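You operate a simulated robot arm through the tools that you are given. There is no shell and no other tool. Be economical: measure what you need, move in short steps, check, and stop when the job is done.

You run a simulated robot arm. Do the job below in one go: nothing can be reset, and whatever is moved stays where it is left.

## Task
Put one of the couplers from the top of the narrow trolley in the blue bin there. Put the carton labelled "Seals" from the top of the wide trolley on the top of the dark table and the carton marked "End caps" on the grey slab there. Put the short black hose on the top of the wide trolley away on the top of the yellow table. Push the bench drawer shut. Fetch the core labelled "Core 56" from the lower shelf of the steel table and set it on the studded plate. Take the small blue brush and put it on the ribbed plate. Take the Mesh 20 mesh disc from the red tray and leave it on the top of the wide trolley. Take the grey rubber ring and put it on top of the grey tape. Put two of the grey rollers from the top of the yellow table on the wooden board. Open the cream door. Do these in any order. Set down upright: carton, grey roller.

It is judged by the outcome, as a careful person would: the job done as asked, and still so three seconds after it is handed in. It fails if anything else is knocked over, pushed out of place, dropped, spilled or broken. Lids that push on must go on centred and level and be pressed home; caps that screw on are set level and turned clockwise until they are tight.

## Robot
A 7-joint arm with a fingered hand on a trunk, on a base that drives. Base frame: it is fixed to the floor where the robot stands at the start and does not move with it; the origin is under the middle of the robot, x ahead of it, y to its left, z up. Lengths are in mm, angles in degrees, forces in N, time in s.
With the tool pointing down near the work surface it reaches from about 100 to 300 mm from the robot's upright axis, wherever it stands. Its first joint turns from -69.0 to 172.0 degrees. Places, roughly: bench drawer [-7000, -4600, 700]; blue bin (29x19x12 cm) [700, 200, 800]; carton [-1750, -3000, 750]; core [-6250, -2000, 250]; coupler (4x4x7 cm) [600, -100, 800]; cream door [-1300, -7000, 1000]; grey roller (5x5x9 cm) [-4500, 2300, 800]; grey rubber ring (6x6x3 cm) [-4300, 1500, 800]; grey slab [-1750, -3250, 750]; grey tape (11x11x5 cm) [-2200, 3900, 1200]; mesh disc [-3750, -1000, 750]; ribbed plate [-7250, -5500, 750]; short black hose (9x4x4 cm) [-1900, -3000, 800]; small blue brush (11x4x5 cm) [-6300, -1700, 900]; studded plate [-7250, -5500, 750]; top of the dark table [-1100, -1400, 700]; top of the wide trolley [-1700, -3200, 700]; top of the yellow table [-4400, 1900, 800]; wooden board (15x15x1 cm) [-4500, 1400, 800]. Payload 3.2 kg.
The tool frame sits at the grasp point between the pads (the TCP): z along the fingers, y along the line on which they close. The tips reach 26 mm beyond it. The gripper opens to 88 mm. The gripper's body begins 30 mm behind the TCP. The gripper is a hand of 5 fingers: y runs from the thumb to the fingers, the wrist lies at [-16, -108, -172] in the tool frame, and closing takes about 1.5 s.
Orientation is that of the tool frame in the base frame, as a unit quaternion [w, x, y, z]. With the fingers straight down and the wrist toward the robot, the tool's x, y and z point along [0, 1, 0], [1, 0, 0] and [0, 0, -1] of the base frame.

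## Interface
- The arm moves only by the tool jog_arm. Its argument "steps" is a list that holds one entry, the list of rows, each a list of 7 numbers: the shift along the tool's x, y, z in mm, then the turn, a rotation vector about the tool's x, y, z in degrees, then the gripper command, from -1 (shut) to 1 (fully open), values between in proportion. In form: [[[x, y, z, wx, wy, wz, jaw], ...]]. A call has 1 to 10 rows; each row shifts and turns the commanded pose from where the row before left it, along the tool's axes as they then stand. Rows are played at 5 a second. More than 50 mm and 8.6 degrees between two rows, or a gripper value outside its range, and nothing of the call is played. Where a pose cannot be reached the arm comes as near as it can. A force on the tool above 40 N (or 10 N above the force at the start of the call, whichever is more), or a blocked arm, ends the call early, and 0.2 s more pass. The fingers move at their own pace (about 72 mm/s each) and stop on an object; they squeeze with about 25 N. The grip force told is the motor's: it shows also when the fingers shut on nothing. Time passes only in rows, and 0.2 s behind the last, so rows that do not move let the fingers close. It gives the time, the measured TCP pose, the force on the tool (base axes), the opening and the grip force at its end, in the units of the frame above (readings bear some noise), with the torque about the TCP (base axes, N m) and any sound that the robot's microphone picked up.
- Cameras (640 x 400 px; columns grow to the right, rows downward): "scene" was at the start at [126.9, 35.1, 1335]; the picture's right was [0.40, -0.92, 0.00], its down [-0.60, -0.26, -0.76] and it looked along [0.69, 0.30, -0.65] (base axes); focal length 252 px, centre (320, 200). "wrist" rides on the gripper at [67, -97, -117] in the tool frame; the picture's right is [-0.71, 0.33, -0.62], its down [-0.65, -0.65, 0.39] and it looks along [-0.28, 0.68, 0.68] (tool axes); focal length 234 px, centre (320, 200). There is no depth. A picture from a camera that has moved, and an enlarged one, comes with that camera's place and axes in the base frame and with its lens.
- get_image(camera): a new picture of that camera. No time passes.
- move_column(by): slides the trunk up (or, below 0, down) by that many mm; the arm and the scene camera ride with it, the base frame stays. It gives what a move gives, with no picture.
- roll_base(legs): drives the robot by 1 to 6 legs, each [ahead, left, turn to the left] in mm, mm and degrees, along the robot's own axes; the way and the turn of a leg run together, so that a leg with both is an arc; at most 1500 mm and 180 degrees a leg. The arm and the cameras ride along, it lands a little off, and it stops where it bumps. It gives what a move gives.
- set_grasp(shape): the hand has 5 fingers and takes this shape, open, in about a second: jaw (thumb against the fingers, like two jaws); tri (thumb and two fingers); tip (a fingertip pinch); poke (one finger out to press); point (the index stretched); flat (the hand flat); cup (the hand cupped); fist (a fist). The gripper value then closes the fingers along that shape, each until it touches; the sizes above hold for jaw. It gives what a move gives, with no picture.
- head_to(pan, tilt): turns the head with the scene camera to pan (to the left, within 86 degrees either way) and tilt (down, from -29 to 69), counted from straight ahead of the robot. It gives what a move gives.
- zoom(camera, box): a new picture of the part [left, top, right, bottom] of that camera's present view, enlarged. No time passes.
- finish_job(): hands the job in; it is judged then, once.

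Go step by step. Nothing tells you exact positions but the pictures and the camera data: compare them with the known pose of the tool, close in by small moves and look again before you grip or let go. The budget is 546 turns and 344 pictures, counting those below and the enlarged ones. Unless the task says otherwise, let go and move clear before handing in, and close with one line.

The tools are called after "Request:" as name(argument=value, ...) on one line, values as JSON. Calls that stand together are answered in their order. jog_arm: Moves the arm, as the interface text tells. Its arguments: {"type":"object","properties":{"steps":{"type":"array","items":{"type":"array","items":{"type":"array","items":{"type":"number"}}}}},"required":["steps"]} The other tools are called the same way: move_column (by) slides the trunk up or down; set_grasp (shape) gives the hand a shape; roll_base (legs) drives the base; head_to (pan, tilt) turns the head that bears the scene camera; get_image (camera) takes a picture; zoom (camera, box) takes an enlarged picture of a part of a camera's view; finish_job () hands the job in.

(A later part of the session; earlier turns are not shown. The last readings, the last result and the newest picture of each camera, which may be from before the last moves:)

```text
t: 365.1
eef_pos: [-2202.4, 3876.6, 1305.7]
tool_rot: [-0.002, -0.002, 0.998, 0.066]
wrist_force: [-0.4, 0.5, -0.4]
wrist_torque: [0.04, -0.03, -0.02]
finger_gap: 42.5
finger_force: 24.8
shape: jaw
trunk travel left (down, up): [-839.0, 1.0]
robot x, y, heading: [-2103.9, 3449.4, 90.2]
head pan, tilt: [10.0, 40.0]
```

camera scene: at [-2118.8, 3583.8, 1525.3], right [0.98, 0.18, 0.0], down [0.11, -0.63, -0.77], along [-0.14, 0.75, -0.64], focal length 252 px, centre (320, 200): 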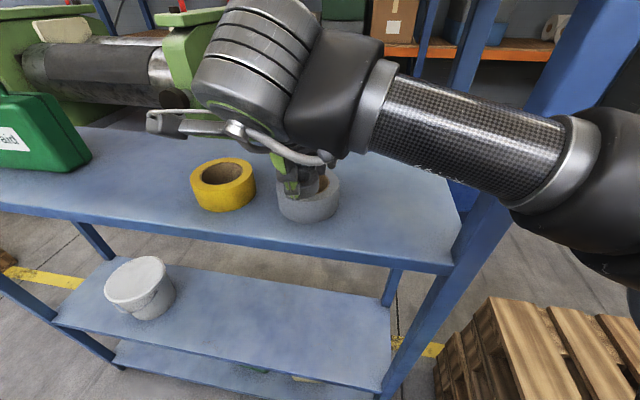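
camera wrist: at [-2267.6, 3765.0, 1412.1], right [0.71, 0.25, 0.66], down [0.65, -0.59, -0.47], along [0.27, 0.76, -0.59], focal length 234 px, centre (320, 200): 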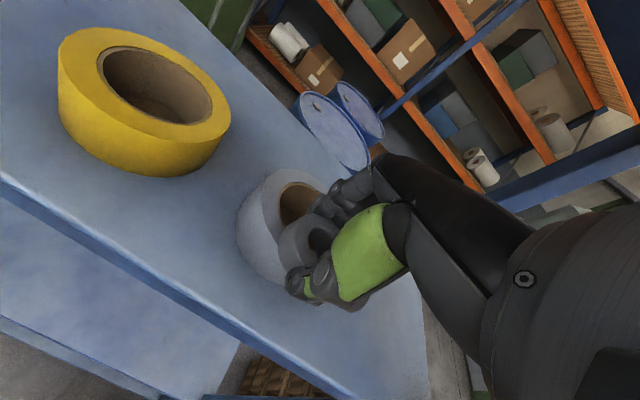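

Request:
jog_arm(steps=[[[0, -0.2, 1.5, 0, 0, 0, -1], [0, -0.2, 1.5, 0, 0, 0, -1], [0, -0.2, 1.5, 0, 0, 0, -1]]])

Request:
zoom(camera="wrist", box=[200, 150, 400, 300])

Request:
zoom(camera="scene", box=[240, 120, 380, 240])

```text
t: 365.9
eef_pos: [-2202.0, 3876.3, 1302.6]
tool_rot: [-0.004, -0.002, 0.998, 0.068]
wrist_force: [0.6, 0.4, 7.5]
wrist_torque: [0.01, -0.03, 0.01]
finger_gap: 42.8
finger_force: 24.6
shape: jaw
trunk travel left (down, up): [-839.0, 1.0]
robot x, y, heading: [-2105.1, 3448.3, 90.1]
head pan, tilt: [10.0, 40.0]
```

```text
2.67 times, centred on (300, 225) of wrist
camera zoom: at [-2267.8, 3764.2, 1405.4], right [0.71, 0.25, 0.66], down [0.65, -0.59, -0.48], along [0.27, 0.77, -0.58], focal length 624 px, centre (373, 133)
```

zoom: 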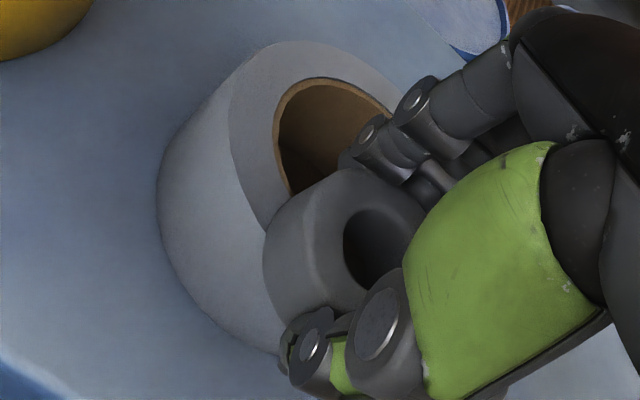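

```text
3.33 times, centred on (310, 180) of scene
camera zoom: at [-2118.8, 3582.6, 1525.5], right [0.98, 0.18, 0.0], down [0.11, -0.63, -0.77], along [-0.14, 0.75, -0.64], focal length 840 px, centre (353, 267)
```

zoom: 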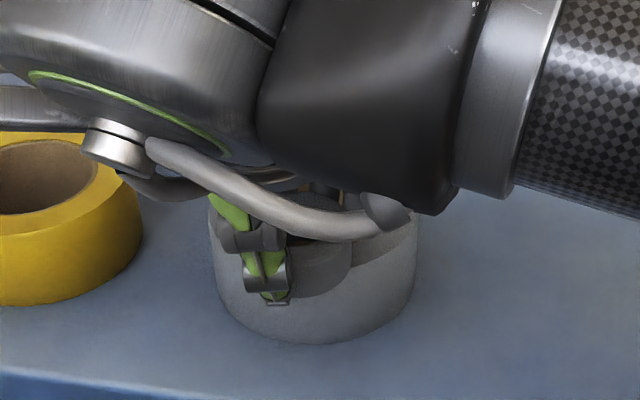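

Contact at the intended spot. I lift slightly, level the hand, and set down again before releasing.

Request:
jog_arm(steps=[[[0, 0, -5, 0, 0, 0, -1], [0, 2, 0, 3.8, 0, 0, -1], [0, 2, 0, 3.8, 0, 0, -1], [0, 0, 2, 0, 0, 0, -1], [0, 0, 1.5, 0, 0, 0, -1]]])

Request:
zoom(camera="wrist", box=[200, 150, 400, 300])

```text
t: 367.1
eef_pos: [-2201.4, 3879.7, 1303.7]
tool_rot: [-0.002, -0.003, 1.0, -0.001]
wrist_force: [0.2, -0.4, -0.7]
wrist_torque: [0.02, -0.02, -0.02]
finger_gap: 42.5
finger_force: 25.2
shape: jaw
trunk travel left (down, up): [-839.0, 1.0]
robot x, y, heading: [-2102.4, 3445.6, 90.1]
head pan, tilt: [10.0, 40.0]
```

```text
2.67 times, centred on (300, 225) of wrist
camera zoom: at [-2267.7, 3782.9, 1420.0], right [0.71, 0.34, 0.62], down [0.65, -0.65, -0.39], along [0.27, 0.68, -0.68], focal length 624 px, centre (373, 133)
```

zoom: 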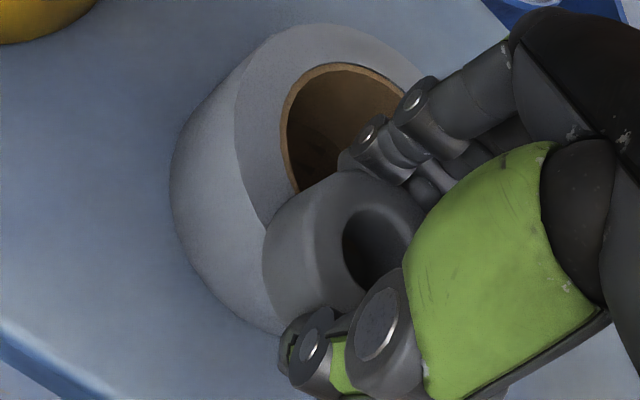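

Request:
jog_arm(steps=[[[3, 4.5, 0, 0, 0, 0, -1], [0, 0, 1.5, 0, 0, 0, -1], [0, 0, 1.5, 0, 0, 0, -1], [0, 0, 1.5, 0, 0, 0, -1]]])

```text
t: 368.1
eef_pos: [-2204.9, 3883.7, 1301.7]
tool_rot: [-0.005, -0.002, 1.0, 0.001]
wrist_force: [-2.1, 1.9, 16.6]
wrist_torque: [0.11, -0.04, 0.04]
finger_gap: 42.8
finger_force: 24.4
shape: jaw
trunk travel left (down, up): [-839.0, 1.0]
robot x, y, heading: [-2102.6, 3447.3, 90.3]
head pan, tilt: [10.0, 40.0]
```

Contact. Ease up 1.5 mm and release slowly.

Request:
jog_arm(steps=[[[0, 0, -1.5, 0, 0, 0, -1], [0, 0, 0, 0, 0, 0, -0.1], [0, 0, 0, 0, 0, 0, 0], [0, 0, 0, 0, 0, 0, 0.1], [0, 0, 0, 0, 0, 0, 0.3], [0, 0, 0, 0, 0, 0, 0.5]]])

Request:
zoom(camera="wrist", box=[200, 150, 400, 300])

```text
t: 369.5
eef_pos: [-2204.1, 3885.7, 1300.1]
tool_rot: [-0.003, -0.002, 1.0, -0.002]
wrist_force: [-0.2, 0.4, 0.0]
wrist_torque: [0.01, -0.02, 0.01]
finger_gap: 65.5
finger_force: 0.1
shape: jaw
trunk travel left (down, up): [-839.0, 1.0]
robot x, y, heading: [-2103.7, 3449.0, 90.4]
head pan, tilt: [10.0, 40.0]
```

```text
2.67 times, centred on (300, 225) of wrist
camera zoom: at [-2270.5, 3787.6, 1416.7], right [0.71, 0.34, 0.62], down [0.65, -0.65, -0.39], along [0.27, 0.68, -0.68], focal length 624 px, centre (373, 133)
```

zoom: 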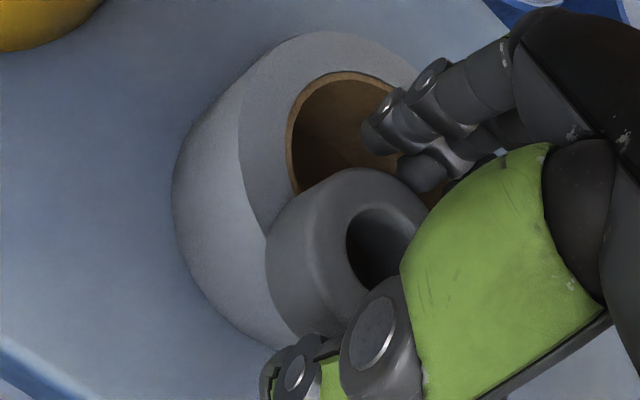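

Ring rests on the tape. I open further and rise while tilting to keep clear of the upper shelf.

Request:
jog_arm(steps=[[[0, 0, 0, 0, 0, 0, 0.8], [0, 0, -6, 0, 0, 0, 0.8], [0, 0, -6, 0, 0, 0, 0.8], [0, 0, -7, -2.5, 0, 0, 0.8], [0, 0, -7, -2.5, 0, 0, 0.8], [0, 0, -7, -2.5, 0, 0, 0.8], [0, 0, -7, -2.5, 0, 0, 0.8], [0, 0, -4, -2.5, 0, 0, 0.8]]])

Request:
get_image(camera="wrist")

```text
t: 371.3
eef_pos: [-2203.2, 3881.1, 1344.7]
tool_rot: [-0.004, -0.002, 0.994, 0.109]
wrist_force: [0.6, 0.0, 0.0]
wrist_torque: [-0.01, 0.01, -0.01]
finger_gap: 78.8
finger_force: 0.1
shape: jaw
trunk travel left (down, up): [-839.0, 1.0]
robot x, y, heading: [-2101.8, 3448.9, 90.3]
head pan, tilt: [10.0, 40.0]
```

```text
212 pictures are left
camera wrist: at [-2270.6, 3761.1, 1437.1], right [0.71, 0.19, 0.68], down [0.65, -0.55, -0.52], along [0.27, 0.81, -0.52], focal length 234 px, centre (320, 200)
```

wrist: 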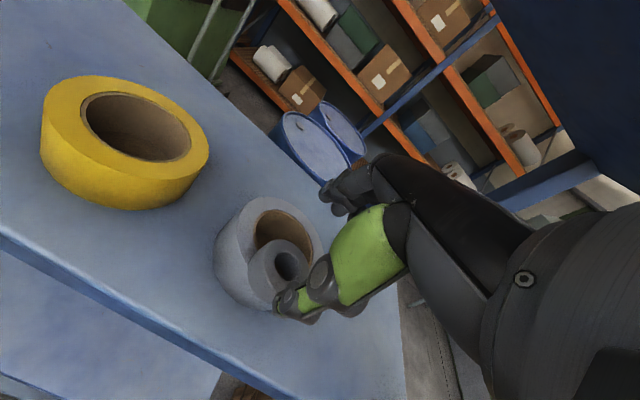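

Clear above the ring. Retreat, then check.

Request:
jog_arm(steps=[[[0, -30, -10, 0, 0, 0, 0.8], [0, -40, -8.6, 0, 0, 0, 0.8], [0, -40, -8.6, 0, 0, 0, 0.8], [0, -40, -8.6, 0, 0, 0, 0.8]]])

Request:
roll_base(legs=[[-250, 0, 0]])

Request:
head_to(pan=10, tilt=25)

Request:
zoom(camera="scene", box=[180, 120, 420, 300])

```text
t: 372.3
eef_pos: [-2201.7, 3724.9, 1348.1]
tool_rot: [-0.003, -0.001, 0.994, 0.109]
wrist_force: [0.0, -0.7, -0.8]
wrist_torque: [0.01, 0.0, -0.04]
finger_gap: 78.9
finger_force: 0.1
shape: jaw
trunk travel left (down, up): [-839.0, 1.0]
robot x, y, heading: [-2103.8, 3447.2, 90.4]
head pan, tilt: [10.0, 40.0]
```

```text
t: 374.1
eef_pos: [-2200.8, 3481.7, 1349.3]
tool_rot: [-0.004, -0.003, 0.994, 0.107]
wrist_force: [0.0, -0.7, -0.6]
wrist_torque: [0.04, 0.01, 0.0]
finger_gap: 78.7
finger_force: 0.0
shape: jaw
trunk travel left (down, up): [-839.0, 1.0]
robot x, y, heading: [-2104.1, 3197.6, 90.7]
head pan, tilt: [10.0, 40.0]
```

```text
t: 374.9
eef_pos: [-2201.8, 3479.9, 1347.9]
tool_rot: [-0.004, -0.004, 0.994, 0.108]
wrist_force: [-0.1, 0.0, -0.2]
wrist_torque: [-0.01, 0.03, -0.03]
finger_gap: 79.1
finger_force: 0.0
shape: jaw
trunk travel left (down, up): [-839.0, 1.0]
robot x, y, heading: [-2103.2, 3200.6, 90.6]
head pan, tilt: [10.0, 25.0]
```

```text
2.22 times, centred on (300, 210) of scene
camera zoom: at [-2119.2, 3341.7, 1548.5], right [0.98, 0.18, 0.0], down [0.08, -0.42, -0.91], along [-0.16, 0.89, -0.42], focal length 560 px, centre (364, 178)
```

zoom: 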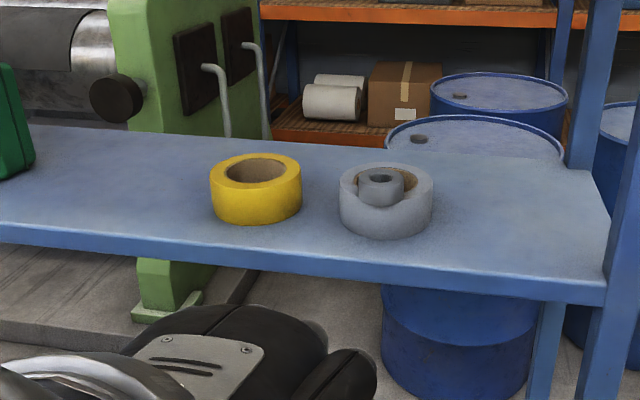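

Request:
zoom(camera="scene", box=[290, 175, 370, 235])

```text
6.67 times, centred on (330, 205) of scene
camera zoom: at [-2119.2, 3341.7, 1548.5], right [0.98, 0.18, 0.0], down [0.08, -0.42, -0.91], along [-0.16, 0.89, -0.42], focal length 1680 px, centre (253, 167)
```

zoom: 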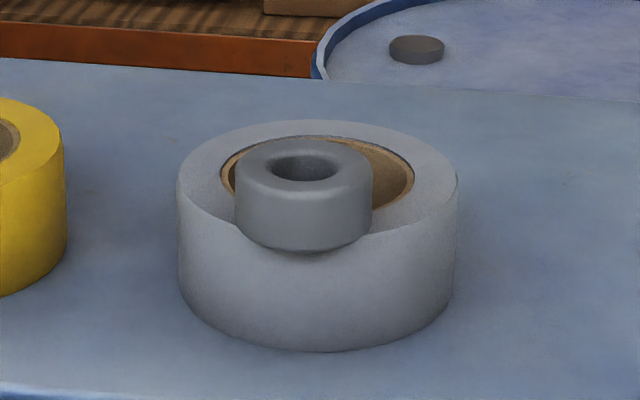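

The ring sits flat on the tape. I level and lower the arm for travel, then head west and south toward the steel table.

Request:
jog_arm(steps=[[[0, 0, 20, 4, 0, 0, 1], [0, 0, 40, 4, 0, 0, 1], [0, 0, 40, 4.4, 0, 0, 1], [0, 0, 45, 0, 0, 0, 1], [10, 0, 45, 0, 0, 0, 1], [20, 0, 45, 0, 0, 0, 1], [20, 0, 40, 0, 0, 0, 1]]])

Request:
roll_base(legs=[[-200, 0, 0], [0, 1500, 0], [0, 1500, 0]])

Request:
head_to(pan=86, tilt=15)

Request:
get_image(camera="scene")

```text
t: 376.4
eef_pos: [-2258.1, 3493.3, 1076.9]
tool_rot: [-0.003, -0.004, 1.0, 0.0]
wrist_force: [-0.9, 0.1, -0.6]
wrist_torque: [-0.01, -0.05, 0.01]
finger_gap: 87.8
finger_force: 0.1
shape: jaw
trunk travel left (down, up): [-839.0, 1.0]
robot x, y, heading: [-2103.1, 3200.6, 90.4]
head pan, tilt: [10.0, 25.0]
```

```text
t: 392.2
eef_pos: [-5273.6, 3296.9, 1076.8]
tool_rot: [-0.002, 0.002, 1.0, 0.0]
wrist_force: [-0.4, 0.0, 0.4]
wrist_torque: [0.0, 0.04, -0.04]
finger_gap: 87.6
finger_force: 0.0
shape: jaw
trunk travel left (down, up): [-839.0, 1.0]
robot x, y, heading: [-5126.0, 3003.1, 89.7]
head pan, tilt: [10.0, 25.0]
```

```text
t: 393.7
eef_pos: [-5273.5, 3297.0, 1076.8]
tool_rot: [-0.003, 0.003, 1.0, 0.0]
wrist_force: [0.6, 0.4, 0.5]
wrist_torque: [-0.04, 0.02, 0.04]
finger_gap: 87.8
finger_force: 0.0
shape: jaw
trunk travel left (down, up): [-839.0, 1.0]
robot x, y, heading: [-5123.1, 3001.6, 89.9]
head pan, tilt: [85.9, 15.0]
```

```text
209 pictures are left
camera scene: at [-5218.6, 3061.6, 1564.8], right [0.08, 1.0, 0.0], down [0.26, -0.02, -0.97], along [-0.96, 0.07, -0.26], focal length 252 px, centre (320, 200)
```

scene: 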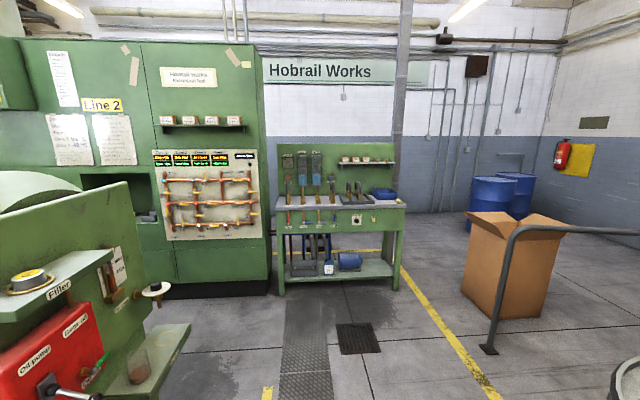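

Request:
roll_base(legs=[[0, 0, 180], [100, 0, 0]])

Request:
head_to(pan=0, tilt=12)

Request:
get_image(camera="scene")

```text
t: 402.1
eef_pos: [-4989.8, 2605.0, 1076.2]
tool_rot: [0.0, 1.0, -0.019, 0.004]
wrist_force: [0.2, -0.1, 0.6]
wrist_torque: [-0.01, -0.03, -0.02]
finger_gap: 87.8
finger_force: 0.1
shape: jaw
trunk travel left (down, up): [-839.0, 1.0]
robot x, y, heading: [-5130.1, 2904.1, -92.2]
head pan, tilt: [85.9, 15.0]
```

```text
t: 403.7
eef_pos: [-4989.2, 2605.4, 1075.7]
tool_rot: [0.0, 1.0, -0.019, 0.002]
wrist_force: [-0.4, -0.3, 0.0]
wrist_torque: [0.01, -0.01, 0.02]
finger_gap: 87.8
finger_force: 0.0
shape: jaw
trunk travel left (down, up): [-839.0, 1.0]
robot x, y, heading: [-5127.4, 2905.5, -92.0]
head pan, tilt: [0.0, 12.0]
```

```text
208 pictures are left
camera scene: at [-5134.5, 2762.1, 1569.7], right [-1.0, 0.04, 0.0], down [0.01, 0.21, -0.98], along [-0.04, -0.98, -0.21], focal length 252 px, centre (320, 200)
```

scene: 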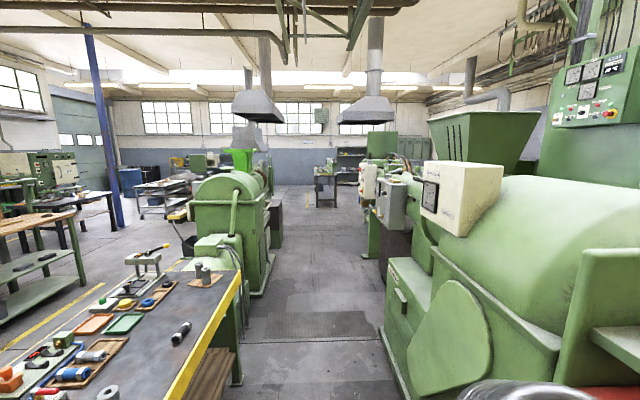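

The corridor south is clear (x≈-5780..-4660). Driving down it.

Request:
roll_base(legs=[[0, -90, 2], [1400, 0, 0], [1400, 0, 0], [1000, 0, 0]])

Request:
head_to(pan=-40, tilt=18)

Request:
get_image(camera="scene")

```text
t: 422.8
eef_pos: [-5107.6, -1202.9, 1078.2]
tool_rot: [0.0, 1.0, -0.013, 0.003]
wrist_force: [0.4, 0.9, -0.2]
wrist_torque: [0.01, -0.04, -0.04]
finger_gap: 87.7
finger_force: 0.1
shape: jaw
trunk travel left (down, up): [-839.0, 1.0]
robot x, y, heading: [-5252.0, -902.6, -91.8]
head pan, tilt: [0.0, 12.0]
```

```text
t: 423.9
eef_pos: [-5108.6, -1202.6, 1078.0]
tool_rot: [0.0, 1.0, -0.014, 0.002]
wrist_force: [-0.6, -0.1, -0.1]
wrist_torque: [-0.01, -0.01, -0.02]
finger_gap: 87.6
finger_force: 0.1
shape: jaw
trunk travel left (down, up): [-839.0, 1.0]
robot x, y, heading: [-5248.8, -904.9, -91.8]
head pan, tilt: [-40.0, 18.0]
```

```text
207 pictures are left
camera scene: at [-5314.3, -1023.7, 1559.9], right [-0.75, 0.66, 0.0], down [0.2, 0.23, -0.95], along [-0.63, -0.71, -0.31], focal length 252 px, centre (320, 200)
```

scene: 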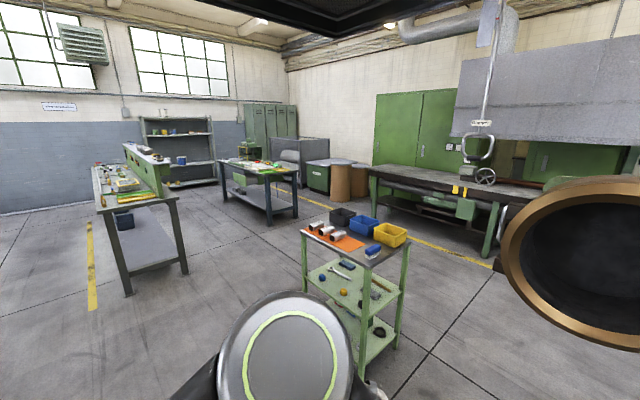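

Request:
zoom(camera="scene", box=[290, 200, 420, 300])

Request:
zoom(camera="scene", box=[290, 255, 420, 365])

```text
4.00 times, centred on (355, 250) of scene
camera zoom: at [-5314.3, -1023.7, 1559.9], right [-0.75, 0.66, 0.0], down [0.2, 0.23, -0.95], along [-0.63, -0.71, -0.31], focal length 1008 px, centre (180, 0)
```

zoom: 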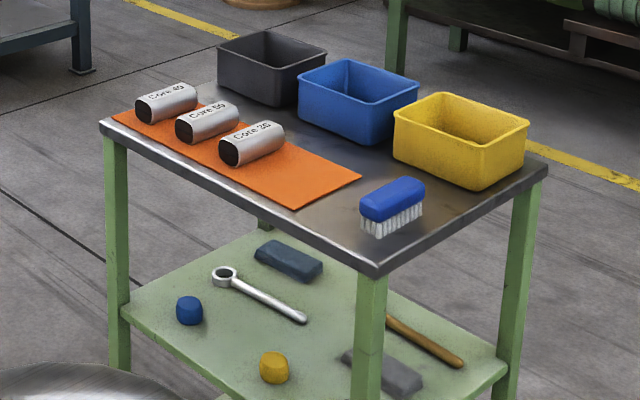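

```text
3.64 times, centred on (355, 310) of scene
camera zoom: at [-5314.3, -1023.7, 1559.9], right [-0.75, 0.66, 0.0], down [0.2, 0.23, -0.95], along [-0.63, -0.71, -0.31], focal length 917 px, centre (193, -200)
```

zoom: 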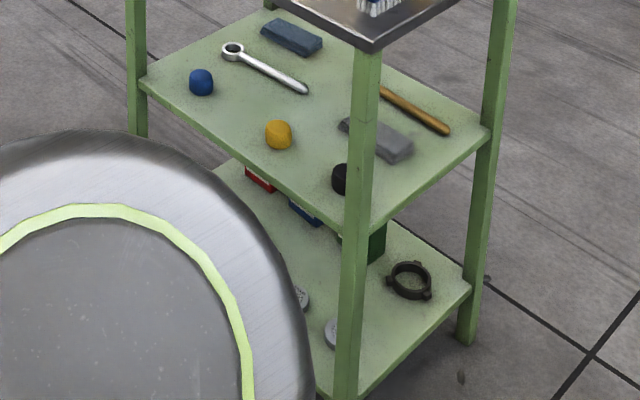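

The green cart is the steel table: x≈-6634..-6225, y≈-2237..-1681, with the blue brush on its NE corner. I drive alongside, face west, and lower the trunk to see the lower shelf.

Request:
roll_base(legs=[[900, 0, 0], [0, 0, -88]])

Request:
move_column(by=-600)

Request:
head_to(pan=0, tilt=25)

Request:
get_image(camera="scene")

```text
t: 432.3
eef_pos: [-5566.2, -1949.6, 1076.5]
tool_rot: [0.002, 0.714, -0.7, 0.002]
wrist_force: [0.4, -0.5, 0.0]
wrist_torque: [-0.02, -0.02, 0.0]
finger_gap: 87.8
finger_force: 0.0
shape: jaw
trunk travel left (down, up): [-839.0, 1.0]
robot x, y, heading: [-5276.5, -1798.1, -178.9]
head pan, tilt: [-40.0, 18.0]
```

```text
refused: -600 is not a number from -400 to 400
```

```text
t: 433.3
eef_pos: [-5565.6, -1949.5, 1077.8]
tool_rot: [0.003, 0.714, -0.7, 0.002]
wrist_force: [0.2, 0.2, -0.2]
wrist_torque: [0.05, -0.02, 0.01]
finger_gap: 87.8
finger_force: 0.0
shape: jaw
trunk travel left (down, up): [-839.0, 1.0]
robot x, y, heading: [-5274.3, -1790.6, -179.0]
head pan, tilt: [0.0, 25.0]
```

```text
204 pictures are left
camera scene: at [-5417.8, -1794.1, 1548.6], right [-0.02, 1.0, 0.0], down [0.42, 0.01, -0.91], along [-0.91, -0.02, -0.42], focal length 252 px, centre (320, 200)
```

scene: 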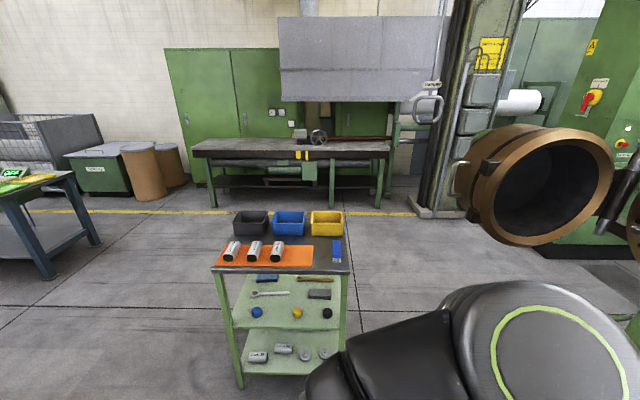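

Request:
zoom(camera="scene", box=[210, 260, 360, 380])

Request:
move_column(by=-400)

Request:
get_image(camera="scene")

```text
3.33 times, centred on (285, 320) of scene
camera zoom: at [-5417.8, -1794.1, 1548.6], right [-0.02, 1.0, 0.0], down [0.42, 0.01, -0.91], along [-0.91, -0.02, -0.42], focal length 840 px, centre (437, -200)
```

zoom: 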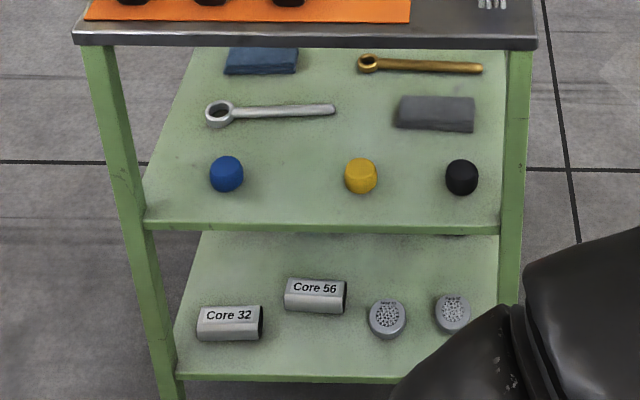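

```text
t: 437.2
eef_pos: [-5565.1, -1950.1, 677.8]
tool_rot: [0.002, 0.714, -0.7, 0.002]
wrist_force: [-0.1, -0.1, 0.1]
wrist_torque: [0.0, -0.01, -0.01]
finger_gap: 87.6
finger_force: 0.0
shape: jaw
trunk travel left (down, up): [-439.0, 401.0]
robot x, y, heading: [-5278.4, -1795.2, -178.6]
head pan, tilt: [0.0, 25.0]
```

```text
202 pictures are left
camera scene: at [-5417.8, -1794.2, 1148.6], right [-0.02, 1.0, 0.0], down [0.42, 0.01, -0.91], along [-0.91, -0.02, -0.42], focal length 252 px, centre (320, 200)
```

scene: 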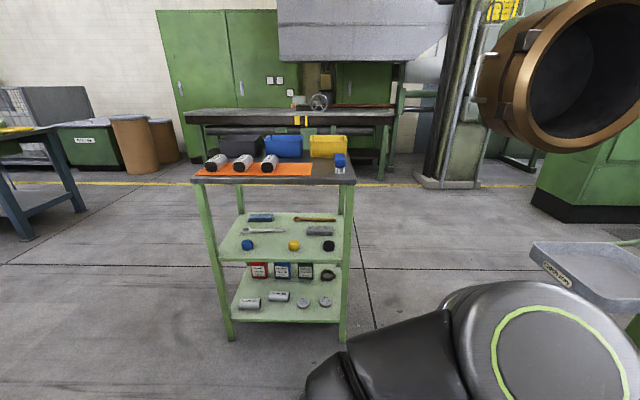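

Core 56 lies on the lower shelf near [-6358,-2019,185], axis along y; the shelf opening is z≈158–480. I tilt the fingers forward 20°, lower the trunk, and line up in front.

Request:
jog_arm(steps=[[[0, 0, 0, -7, 0, 0, 1], [0, 0, 0, -7, 0, 0, 1], [0, 0, 0, -6, 0, 0, 1]]])

Request:
move_column(by=-400)

Request:
roll_base(legs=[[300, 125, -1.2]])

Request:
get_image(camera="scene")

Request:
get_image(camera="wrist")

```text
t: 438.0
eef_pos: [-5567.0, -1949.0, 678.9]
tool_rot: [0.127, 0.701, -0.691, -0.12]
wrist_force: [0.3, -0.5, 0.7]
wrist_torque: [0.04, 0.01, -0.02]
finger_gap: 87.8
finger_force: 0.1
shape: jaw
trunk travel left (down, up): [-439.0, 401.0]
robot x, y, heading: [-5277.8, -1790.4, -178.8]
head pan, tilt: [0.0, 25.0]
```

```text
t: 441.8
eef_pos: [-5566.7, -1948.1, 277.7]
tool_rot: [0.126, 0.702, -0.691, -0.119]
wrist_force: [-0.5, 0.5, 0.1]
wrist_torque: [0.05, 0.01, -0.01]
finger_gap: 88.2
finger_force: 0.0
shape: jaw
trunk travel left (down, up): [-39.0, 801.0]
robot x, y, heading: [-5278.8, -1796.4, -178.9]
head pan, tilt: [0.0, 25.0]
```

```text
t: 444.0
eef_pos: [-5869.0, -2070.8, 278.0]
tool_rot: [-0.124, -0.696, 0.696, 0.121]
wrist_force: [0.3, 0.8, 0.1]
wrist_torque: [-0.02, 0.02, 0.02]
finger_gap: 88.1
finger_force: 0.1
shape: jaw
trunk travel left (down, up): [-39.0, 801.0]
robot x, y, heading: [-5573.7, -1922.6, 180.0]
head pan, tilt: [0.0, 25.0]
```

```text
201 pictures are left
camera scene: at [-5717.0, -1918.7, 748.5], right [0.0, 1.0, 0.0], down [0.42, 0.0, -0.91], along [-0.91, 0.0, -0.42], focal length 252 px, centre (320, 200)
```

scene: 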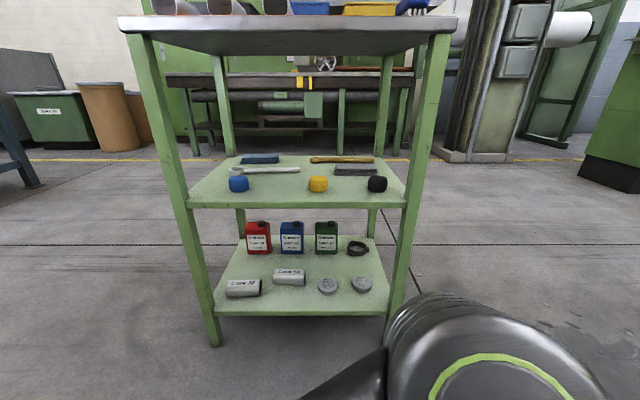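

```text
200 pictures are left
camera wrist: at [-5737.5, -2137.5, 353.5], right [-0.1, 0.71, 0.7], down [0.48, 0.64, -0.59], along [-0.87, 0.28, -0.41], focal length 234 px, centre (320, 200)
```

wrist: 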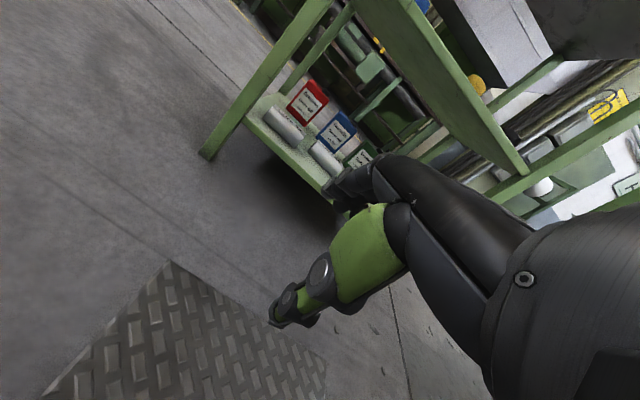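

Measured: Core 56 ≈[-6348,-2018,185], gap around it adequate. I align in y and drive in toward the opening.

Request:
jog_arm(steps=[[[-27, 0, 0, 0, 0, 0, 1], [-27, 0, 0, 0, 0, 0, 1]]])

Request:
roll_base(legs=[[395, 0, 0]])

Request:
get_image(camera="wrist")

Request:
head_to(pan=0, tilt=40)

Request:
get_image(camera="scene")

```text
t: 444.8
eef_pos: [-5892.8, -2033.0, 295.4]
tool_rot: [-0.153, -0.664, 0.723, 0.109]
wrist_force: [-0.2, 0.4, 0.0]
wrist_torque: [-0.04, 0.02, 0.0]
finger_gap: 88.1
finger_force: 0.0
shape: jaw
trunk travel left (down, up): [-39.0, 801.0]
robot x, y, heading: [-5574.9, -1921.1, 180.3]
head pan, tilt: [0.0, 25.0]
stopped in row 2: the arm was blocked; the commanded pose is now the measured one
```

```text
t: 447.2
eef_pos: [-6278.3, -2035.7, 294.7]
tool_rot: [-0.154, -0.665, 0.722, 0.11]
wrist_force: [-0.6, 0.0, -0.2]
wrist_torque: [-0.03, 0.03, 0.01]
finger_gap: 87.8
finger_force: 0.2
shape: jaw
trunk travel left (down, up): [-39.0, 801.0]
robot x, y, heading: [-5960.3, -1925.1, -179.7]
head pan, tilt: [0.0, 25.0]
```

```text
199 pictures are left
camera wrist: at [-6150.4, -2104.8, 372.8], right [-0.03, 0.76, 0.64], down [0.51, 0.57, -0.65], along [-0.86, 0.31, -0.4], focal length 234 px, centre (320, 200)
```

wrist: 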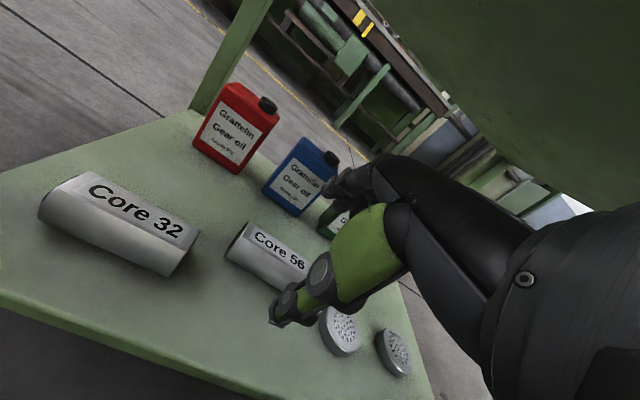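

```text
t: 448.0
eef_pos: [-6279.3, -2034.1, 295.8]
tool_rot: [-0.154, -0.665, 0.723, 0.109]
wrist_force: [0.4, -0.9, 0.9]
wrist_torque: [-0.02, -0.04, 0.04]
finger_gap: 87.6
finger_force: 0.0
shape: jaw
trunk travel left (down, up): [-39.0, 801.0]
robot x, y, heading: [-5961.2, -1919.8, -179.9]
head pan, tilt: [0.0, 40.0]
```

```text
198 pictures are left
camera scene: at [-6096.5, -1919.5, 725.3], right [0.0, 1.0, 0.0], down [0.64, 0.0, -0.77], along [-0.77, 0.0, -0.64], focal length 252 px, centre (320, 200)
```

scene: 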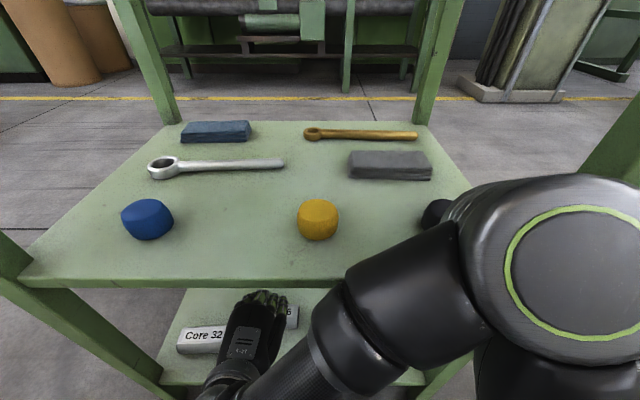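

The arm was briefly blocked (folded close to its own base). I back off so the arm can work more extended, and straighten the hand.

Request:
roll_base(legs=[[-110, 0, 0]])

Request:
get_image(camera="scene")

```text
t: 449.2
eef_pos: [-6166.4, -2034.3, 295.8]
tool_rot: [-0.154, -0.664, 0.723, 0.11]
wrist_force: [-0.2, -0.6, 0.5]
wrist_torque: [-0.01, 0.01, 0.05]
finger_gap: 87.7
finger_force: 0.1
shape: jaw
trunk travel left (down, up): [-39.0, 801.0]
robot x, y, heading: [-5848.6, -1922.2, -180.1]
head pan, tilt: [0.0, 40.0]
```

```text
197 pictures are left
camera scene: at [-5984.6, -1919.1, 725.2], right [0.0, 1.0, 0.0], down [0.64, 0.0, -0.77], along [-0.77, 0.0, -0.64], focal length 252 px, centre (320, 200)
```

scene: 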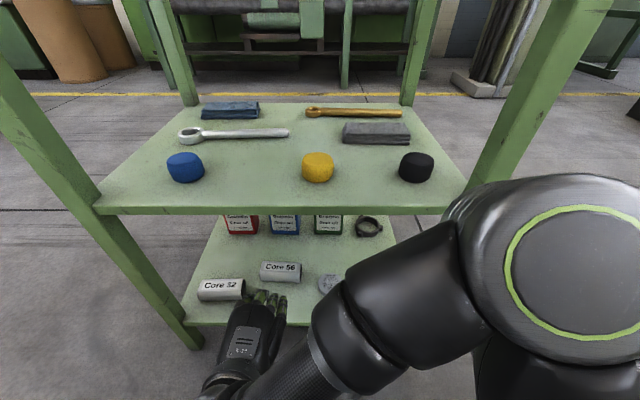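

Request:
jog_arm(steps=[[[0, 10, 0, 1.5, -2.7, -5.2, 1], [-5, 43.2, 15.7, 0, 0, 0, 1], [-5, 43.2, 15.7, 0, 0, 0, 1]]])

Request:
move_column(by=-35)

Request:
get_image(camera="wrist")

Request:
get_image(camera="scene")

```text
t: 450.0
eef_pos: [-6269.5, -2024.6, 299.9]
tool_rot: [-0.123, -0.696, 0.696, 0.122]
wrist_force: [0.4, -0.2, 0.1]
wrist_torque: [0.0, -0.02, 0.04]
finger_gap: 88.0
finger_force: 0.1
shape: jaw
trunk travel left (down, up): [-39.0, 801.0]
robot x, y, heading: [-5852.9, -1920.7, -180.1]
head pan, tilt: [0.0, 40.0]
```

```text
t: 450.8
eef_pos: [-6268.8, -2024.9, 265.2]
tool_rot: [-0.123, -0.696, 0.697, 0.122]
wrist_force: [0.6, -0.8, -0.4]
wrist_torque: [-0.02, 0.0, -0.03]
finger_gap: 87.8
finger_force: 0.1
shape: jaw
trunk travel left (down, up): [-4.0, 836.0]
robot x, y, heading: [-5846.8, -1917.4, -179.9]
head pan, tilt: [0.0, 40.0]
```

```text
196 pictures are left
camera wrist: at [-6138.7, -2091.0, 340.8], right [-0.1, 0.71, 0.7], down [0.48, 0.65, -0.59], along [-0.87, 0.28, -0.4], focal length 234 px, centre (320, 200)
```

wrist: 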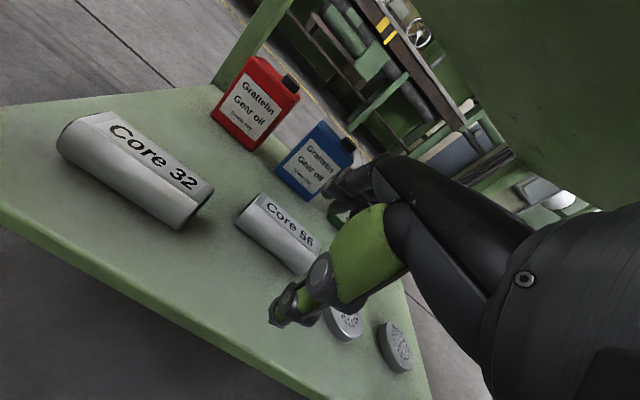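

```text
195 pictures are left
camera scene: at [-5984.6, -1919.1, 690.2], right [0.0, 1.0, 0.0], down [0.64, 0.0, -0.77], along [-0.77, 0.0, -0.64], focal length 252 px, centre (320, 200)
```

scene: 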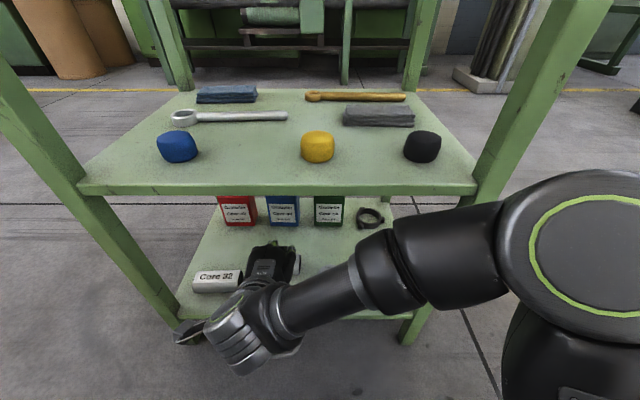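

Estimates converge on Core 56 at ≈[-6357,-2014,179], ~38 mm diameter. Moving in above it.

Request:
jog_arm(steps=[[[-5, 39.5, 14.4, 0, 0, 0, 1], [-5, 39.5, 14.4, 0, 0, 0, 1]]])

Request:
get_image(camera="wrist")

Request:
get_image(camera="scene")

```text
t: 451.4
eef_pos: [-6352.8, -2013.6, 263.6]
tool_rot: [-0.123, -0.696, 0.697, 0.123]
wrist_force: [-0.3, -0.4, -0.7]
wrist_torque: [-0.02, -0.01, -0.02]
finger_gap: 87.8
finger_force: 0.1
shape: jaw
trunk travel left (down, up): [-4.0, 836.0]
robot x, y, heading: [-5849.0, -1922.1, -180.0]
head pan, tilt: [0.0, 40.0]
```

```text
194 pictures are left
camera wrist: at [-6223.0, -2081.3, 339.9], right [-0.1, 0.71, 0.7], down [0.48, 0.65, -0.59], along [-0.87, 0.28, -0.4], focal length 234 px, centre (320, 200)
```

wrist: 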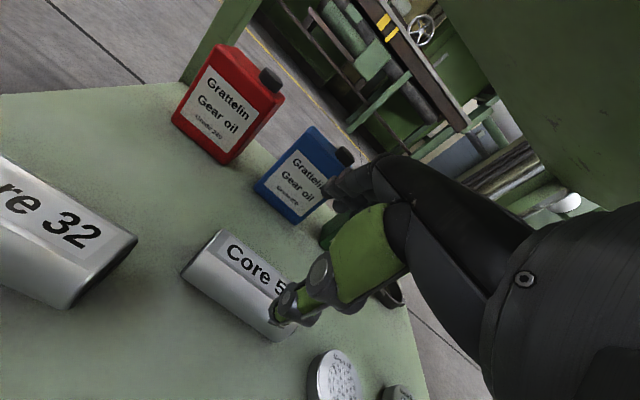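

```text
193 pictures are left
camera scene: at [-5984.5, -1919.1, 690.2], right [0.0, 1.0, 0.0], down [0.64, 0.0, -0.77], along [-0.77, 0.0, -0.64], focal length 252 px, centre (320, 200)
```

scene: 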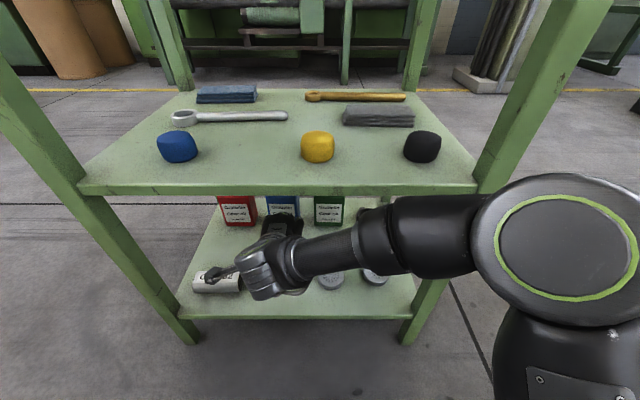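

Request:
jog_arm(steps=[[[6, -5.6, -2, 0, 0, 0, 1], [0, -3.42, 9.4, 0, 0, 0, 1], [0, -3.42, 9.4, 0, 0, 0, 1], [0, -3.42, 9.4, 0, 0, 0, 1], [0, -3.42, 9.4, 0, 0, 0, 1]]])

Request:
get_image(camera="wrist")

```text
t: 452.6
eef_pos: [-6347.7, -2022.1, 224.8]
tool_rot: [-0.124, -0.695, 0.697, 0.122]
wrist_force: [0.1, 0.2, 0.2]
wrist_torque: [0.02, -0.06, -0.01]
finger_gap: 87.7
finger_force: 0.0
shape: jaw
trunk travel left (down, up): [-4.0, 836.0]
robot x, y, heading: [-5846.9, -1925.1, -180.0]
head pan, tilt: [0.0, 40.0]
```

```text
192 pictures are left
camera wrist: at [-6216.8, -2087.9, 300.6], right [-0.1, 0.71, 0.7], down [0.48, 0.65, -0.59], along [-0.87, 0.28, -0.4], focal length 234 px, centre (320, 200)
```

wrist: 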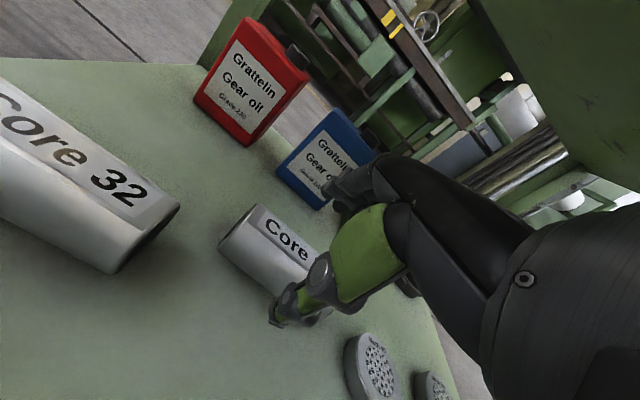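

Request:
jog_arm(steps=[[[0, -3.42, 9.4, 0, 0, 0, 1], [0, -3.42, 9.4, 0, 0, 0, 1], [0, -2.7, 7.5, 0, 0, 0, 1]]])

Request:
get_image(camera="wrist")

```text
t: 453.4
eef_pos: [-6348.3, -2020.0, 196.2]
tool_rot: [-0.125, -0.696, 0.697, 0.122]
wrist_force: [0.4, 0.5, 0.3]
wrist_torque: [-0.02, 0.01, 0.01]
finger_gap: 87.8
finger_force: 0.1
shape: jaw
trunk travel left (down, up): [-4.0, 836.0]
robot x, y, heading: [-5849.3, -1917.3, -179.9]
head pan, tilt: [0.0, 40.0]
```

```text
191 pictures are left
camera wrist: at [-6217.6, -2087.4, 272.8], right [-0.1, 0.71, 0.7], down [0.48, 0.65, -0.59], along [-0.87, 0.28, -0.4], focal length 234 px, centre (320, 200)
```

wrist: 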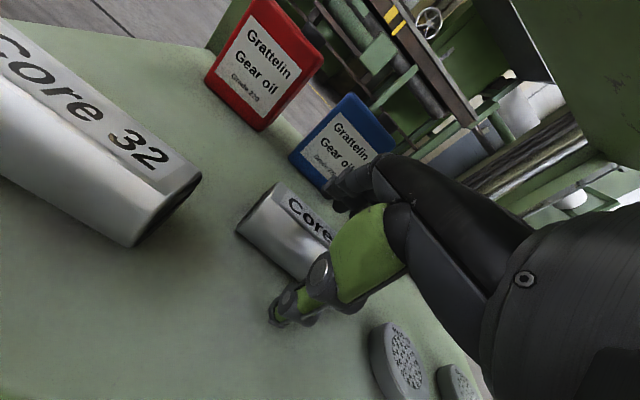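

Straddling the core. Close and lift slightly.

Request:
jog_arm(steps=[[[0, 0, 0, 0, 0, 0, -1], [0, 0, 0, 0, 0, 0, -1], [0, 0, 0, 0, 0, 0, -1], [0, 0, 0, 0, 0, 0, -1], [0, 0, 0, 0, 0, 0, -1], [0, 0, 0, 0, 0, 0, -1]]])

Request:
jog_arm(steps=[[[0, 3.4, -9.4, 0, 0, 0, -1], [0, 3.4, -9.4, 0, 0, 0, -1], [0, 3.4, -9.4, 0, 0, 0, -1], [0, 3.4, -9.4, 0, 0, 0, -1]]])

Request:
get_image(camera="wrist")

```text
t: 454.8
eef_pos: [-6347.2, -2020.2, 197.2]
tool_rot: [-0.124, -0.695, 0.697, 0.123]
wrist_force: [3.0, -0.8, 1.9]
wrist_torque: [-0.02, -0.05, 0.01]
finger_gap: 39.2
finger_force: 25.5
shape: jaw
trunk travel left (down, up): [-4.0, 836.0]
robot x, y, heading: [-5850.4, -1923.4, -180.1]
head pan, tilt: [0.0, 40.0]
```

```text
t: 455.8
eef_pos: [-6348.4, -2020.0, 237.3]
tool_rot: [-0.123, -0.696, 0.697, 0.122]
wrist_force: [0.0, -0.4, -4.6]
wrist_torque: [-0.05, -0.01, 0.0]
finger_gap: 38.7
finger_force: 25.4
shape: jaw
trunk travel left (down, up): [-4.0, 836.0]
robot x, y, heading: [-5851.9, -1918.7, -179.9]
head pan, tilt: [0.0, 40.0]
```

```text
190 pictures are left
camera wrist: at [-6217.4, -2086.7, 312.8], right [-0.1, 0.71, 0.7], down [0.48, 0.65, -0.59], along [-0.87, 0.28, -0.41], focal length 234 px, centre (320, 200)
```

wrist: 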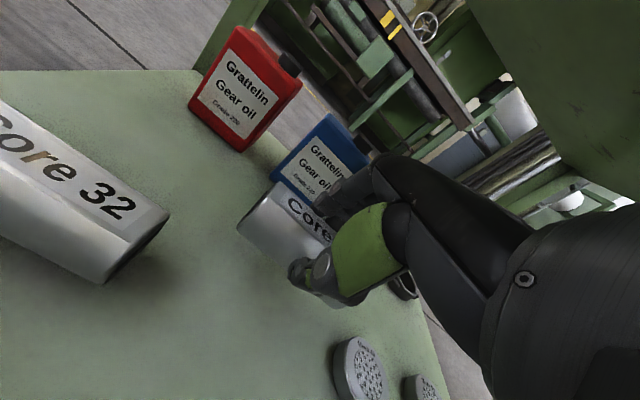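

Core 56 is held. Back out straight, then raise.

Request:
roll_base(legs=[[-420, 0, 0]])

Request:
jog_arm(steps=[[[0, 3, -9, 7, 0, 0, -1], [0, 0, -9, 7, 0, 0, -1], [0, 0, 0, 6, 0, 0, -1]]])

Request:
move_column(by=400)

Request:
move_column(by=330)

Request:
head_to(pan=45, tilt=15)

Request:
get_image(camera="scene")

```text
t: 458.3
eef_pos: [-5925.2, -2020.0, 237.5]
tool_rot: [0.123, 0.698, -0.695, -0.121]
wrist_force: [-0.2, 0.0, -4.3]
wrist_torque: [0.01, -0.02, 0.03]
finger_gap: 38.8
finger_force: 24.9
shape: jaw
trunk travel left (down, up): [-4.0, 836.0]
robot x, y, heading: [-5429.3, -1922.7, -179.9]
head pan, tilt: [0.0, 40.0]
```

```text
t: 459.1
eef_pos: [-5923.3, -2022.4, 254.9]
tool_rot: [0.0, 0.708, -0.706, 0.001]
wrist_force: [0.2, -0.2, -4.7]
wrist_torque: [-0.01, -0.01, -0.02]
finger_gap: 38.6
finger_force: 25.1
shape: jaw
trunk travel left (down, up): [-4.0, 836.0]
robot x, y, heading: [-5426.2, -1917.7, -179.7]
head pan, tilt: [0.0, 40.0]
```

```text
t: 463.0
eef_pos: [-5924.9, -2021.2, 655.0]
tool_rot: [0.001, 0.708, -0.706, 0.0]
wrist_force: [0.2, 0.3, -3.6]
wrist_torque: [0.02, 0.01, -0.01]
finger_gap: 38.6
finger_force: 25.3
shape: jaw
trunk travel left (down, up): [-404.0, 436.0]
robot x, y, heading: [-5424.9, -1919.4, -179.7]
head pan, tilt: [0.0, 40.0]
```

```text
t: 466.2
eef_pos: [-5924.0, -2021.1, 984.7]
tool_rot: [0.001, 0.708, -0.707, 0.0]
wrist_force: [1.0, 0.3, -5.2]
wrist_torque: [0.02, -0.02, 0.02]
finger_gap: 38.4
finger_force: 24.9
shape: jaw
trunk travel left (down, up): [-734.0, 106.0]
robot x, y, heading: [-5424.5, -1917.5, -179.8]
head pan, tilt: [0.0, 40.0]
```

```text
t: 467.3
eef_pos: [-5924.9, -2021.5, 983.8]
tool_rot: [0.001, 0.709, -0.706, 0.0]
wrist_force: [-0.4, 0.5, -3.7]
wrist_torque: [0.01, -0.01, 0.01]
finger_gap: 38.0
finger_force: 24.8
shape: jaw
trunk travel left (down, up): [-734.0, 106.0]
robot x, y, heading: [-5429.4, -1923.4, -179.7]
head pan, tilt: [45.0, 15.0]
```

```text
189 pictures are left
camera scene: at [-5544.1, -1984.4, 1459.6], right [-0.71, 0.7, 0.0], down [0.18, 0.18, -0.97], along [-0.68, -0.69, -0.26], focal length 252 px, centre (320, 200)
```

scene: 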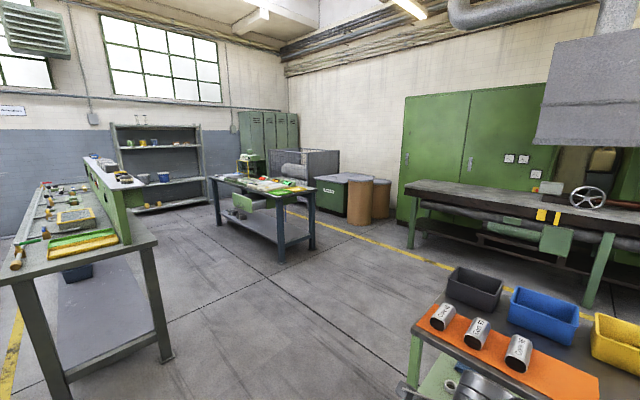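

Request:
zoom(camera="scene", box=[195, 140, 335, 270])

```text
3.08 times, centred on (265, 205) of scene
camera zoom: at [-5544.1, -1984.4, 1459.6], right [-0.71, 0.7, 0.0], down [0.18, 0.18, -0.97], along [-0.68, -0.69, -0.26], focal length 776 px, centre (489, 185)
```

zoom: 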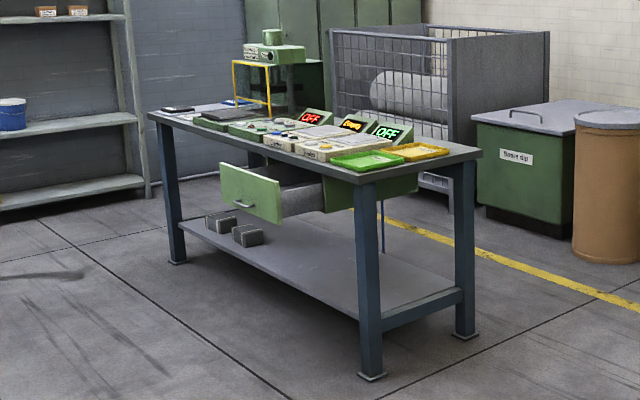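

The bench (x≈-7660..-7010, y≈-5745..-4000) has the open drawer on its east side, with the plates at its far end. I tuck the core and drive there.

Request:
jog_arm(steps=[[[12, -40, 0, 0, 0, 0, -1], [12, -40, 0, 0, 0, 0, -1], [12, -40, 0, 0, 0, 0, -1], [12, -40, 0, 0, 0, 0, -1], [8, -35, 0, 0, 0, 0, -1]]])

Request:
roll_base(legs=[[0, 1250, 0], [950, 0, 0], [0, 1100, 0]])

Request:
head_to(pan=30, tilt=30)

Request:
get_image(camera="scene")

```text
t: 468.5
eef_pos: [-5729.9, -2076.4, 987.4]
tool_rot: [0.001, 0.707, -0.707, 0.0]
wrist_force: [-0.1, 0.1, -3.6]
wrist_torque: [-0.02, -0.02, -0.02]
finger_gap: 37.9
finger_force: 24.9
shape: jaw
trunk travel left (down, up): [-734.0, 106.0]
robot x, y, heading: [-5424.5, -1920.9, -179.6]
head pan, tilt: [45.0, 15.0]
```

```text
t: 484.8
eef_pos: [-6622.4, -4481.3, 988.1]
tool_rot: [0.0, 0.717, -0.698, 0.001]
wrist_force: [0.2, 0.2, -4.3]
wrist_torque: [0.01, -0.01, 0.03]
finger_gap: 38.0
finger_force: 25.3
shape: jaw
trunk travel left (down, up): [-734.0, 106.0]
robot x, y, heading: [-6322.9, -4314.3, -178.6]
head pan, tilt: [45.0, 15.0]
```

```text
t: 485.5
eef_pos: [-6624.0, -4480.6, 986.3]
tool_rot: [0.001, 0.717, -0.697, 0.001]
wrist_force: [0.2, -0.9, -3.5]
wrist_torque: [-0.01, 0.0, -0.04]
finger_gap: 37.8
finger_force: 25.4
shape: jaw
trunk travel left (down, up): [-734.0, 106.0]
robot x, y, heading: [-6322.9, -4317.0, -178.4]
head pan, tilt: [30.0, 30.0]
```

```text
187 pictures are left
camera scene: at [-6451.1, -4363.9, 1435.6], right [-0.53, 0.85, 0.0], down [0.42, 0.26, -0.87], along [-0.74, -0.46, -0.5], focal length 252 px, centre (320, 200)
```

scene: 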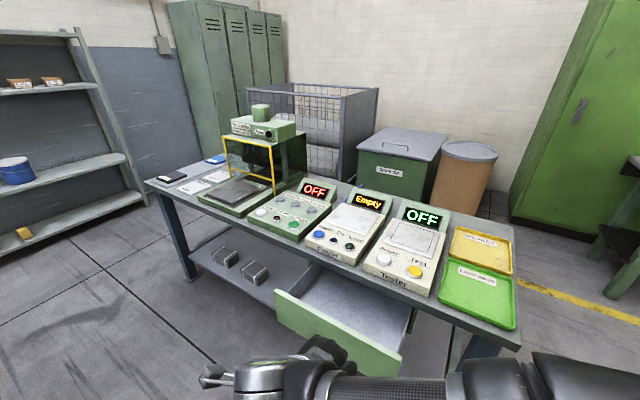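

Request:
zoom(camera="scene", box=[140, 130, 340, 260])

```text
3.08 times, centred on (240, 195) of scene
camera zoom: at [-6451.1, -4363.9, 1435.6], right [-0.53, 0.85, 0.0], down [0.42, 0.26, -0.87], along [-0.74, -0.46, -0.5], focal length 776 px, centre (566, 215)
```

zoom: 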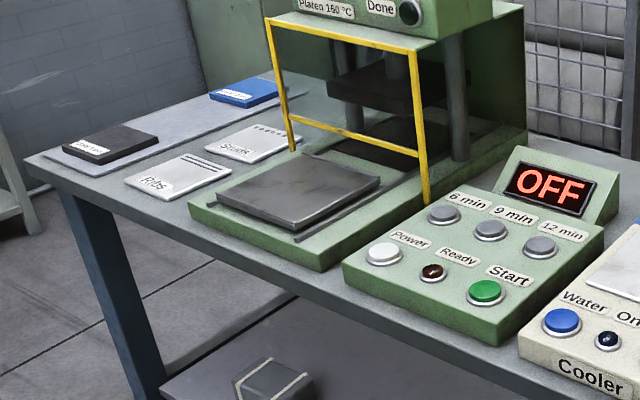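

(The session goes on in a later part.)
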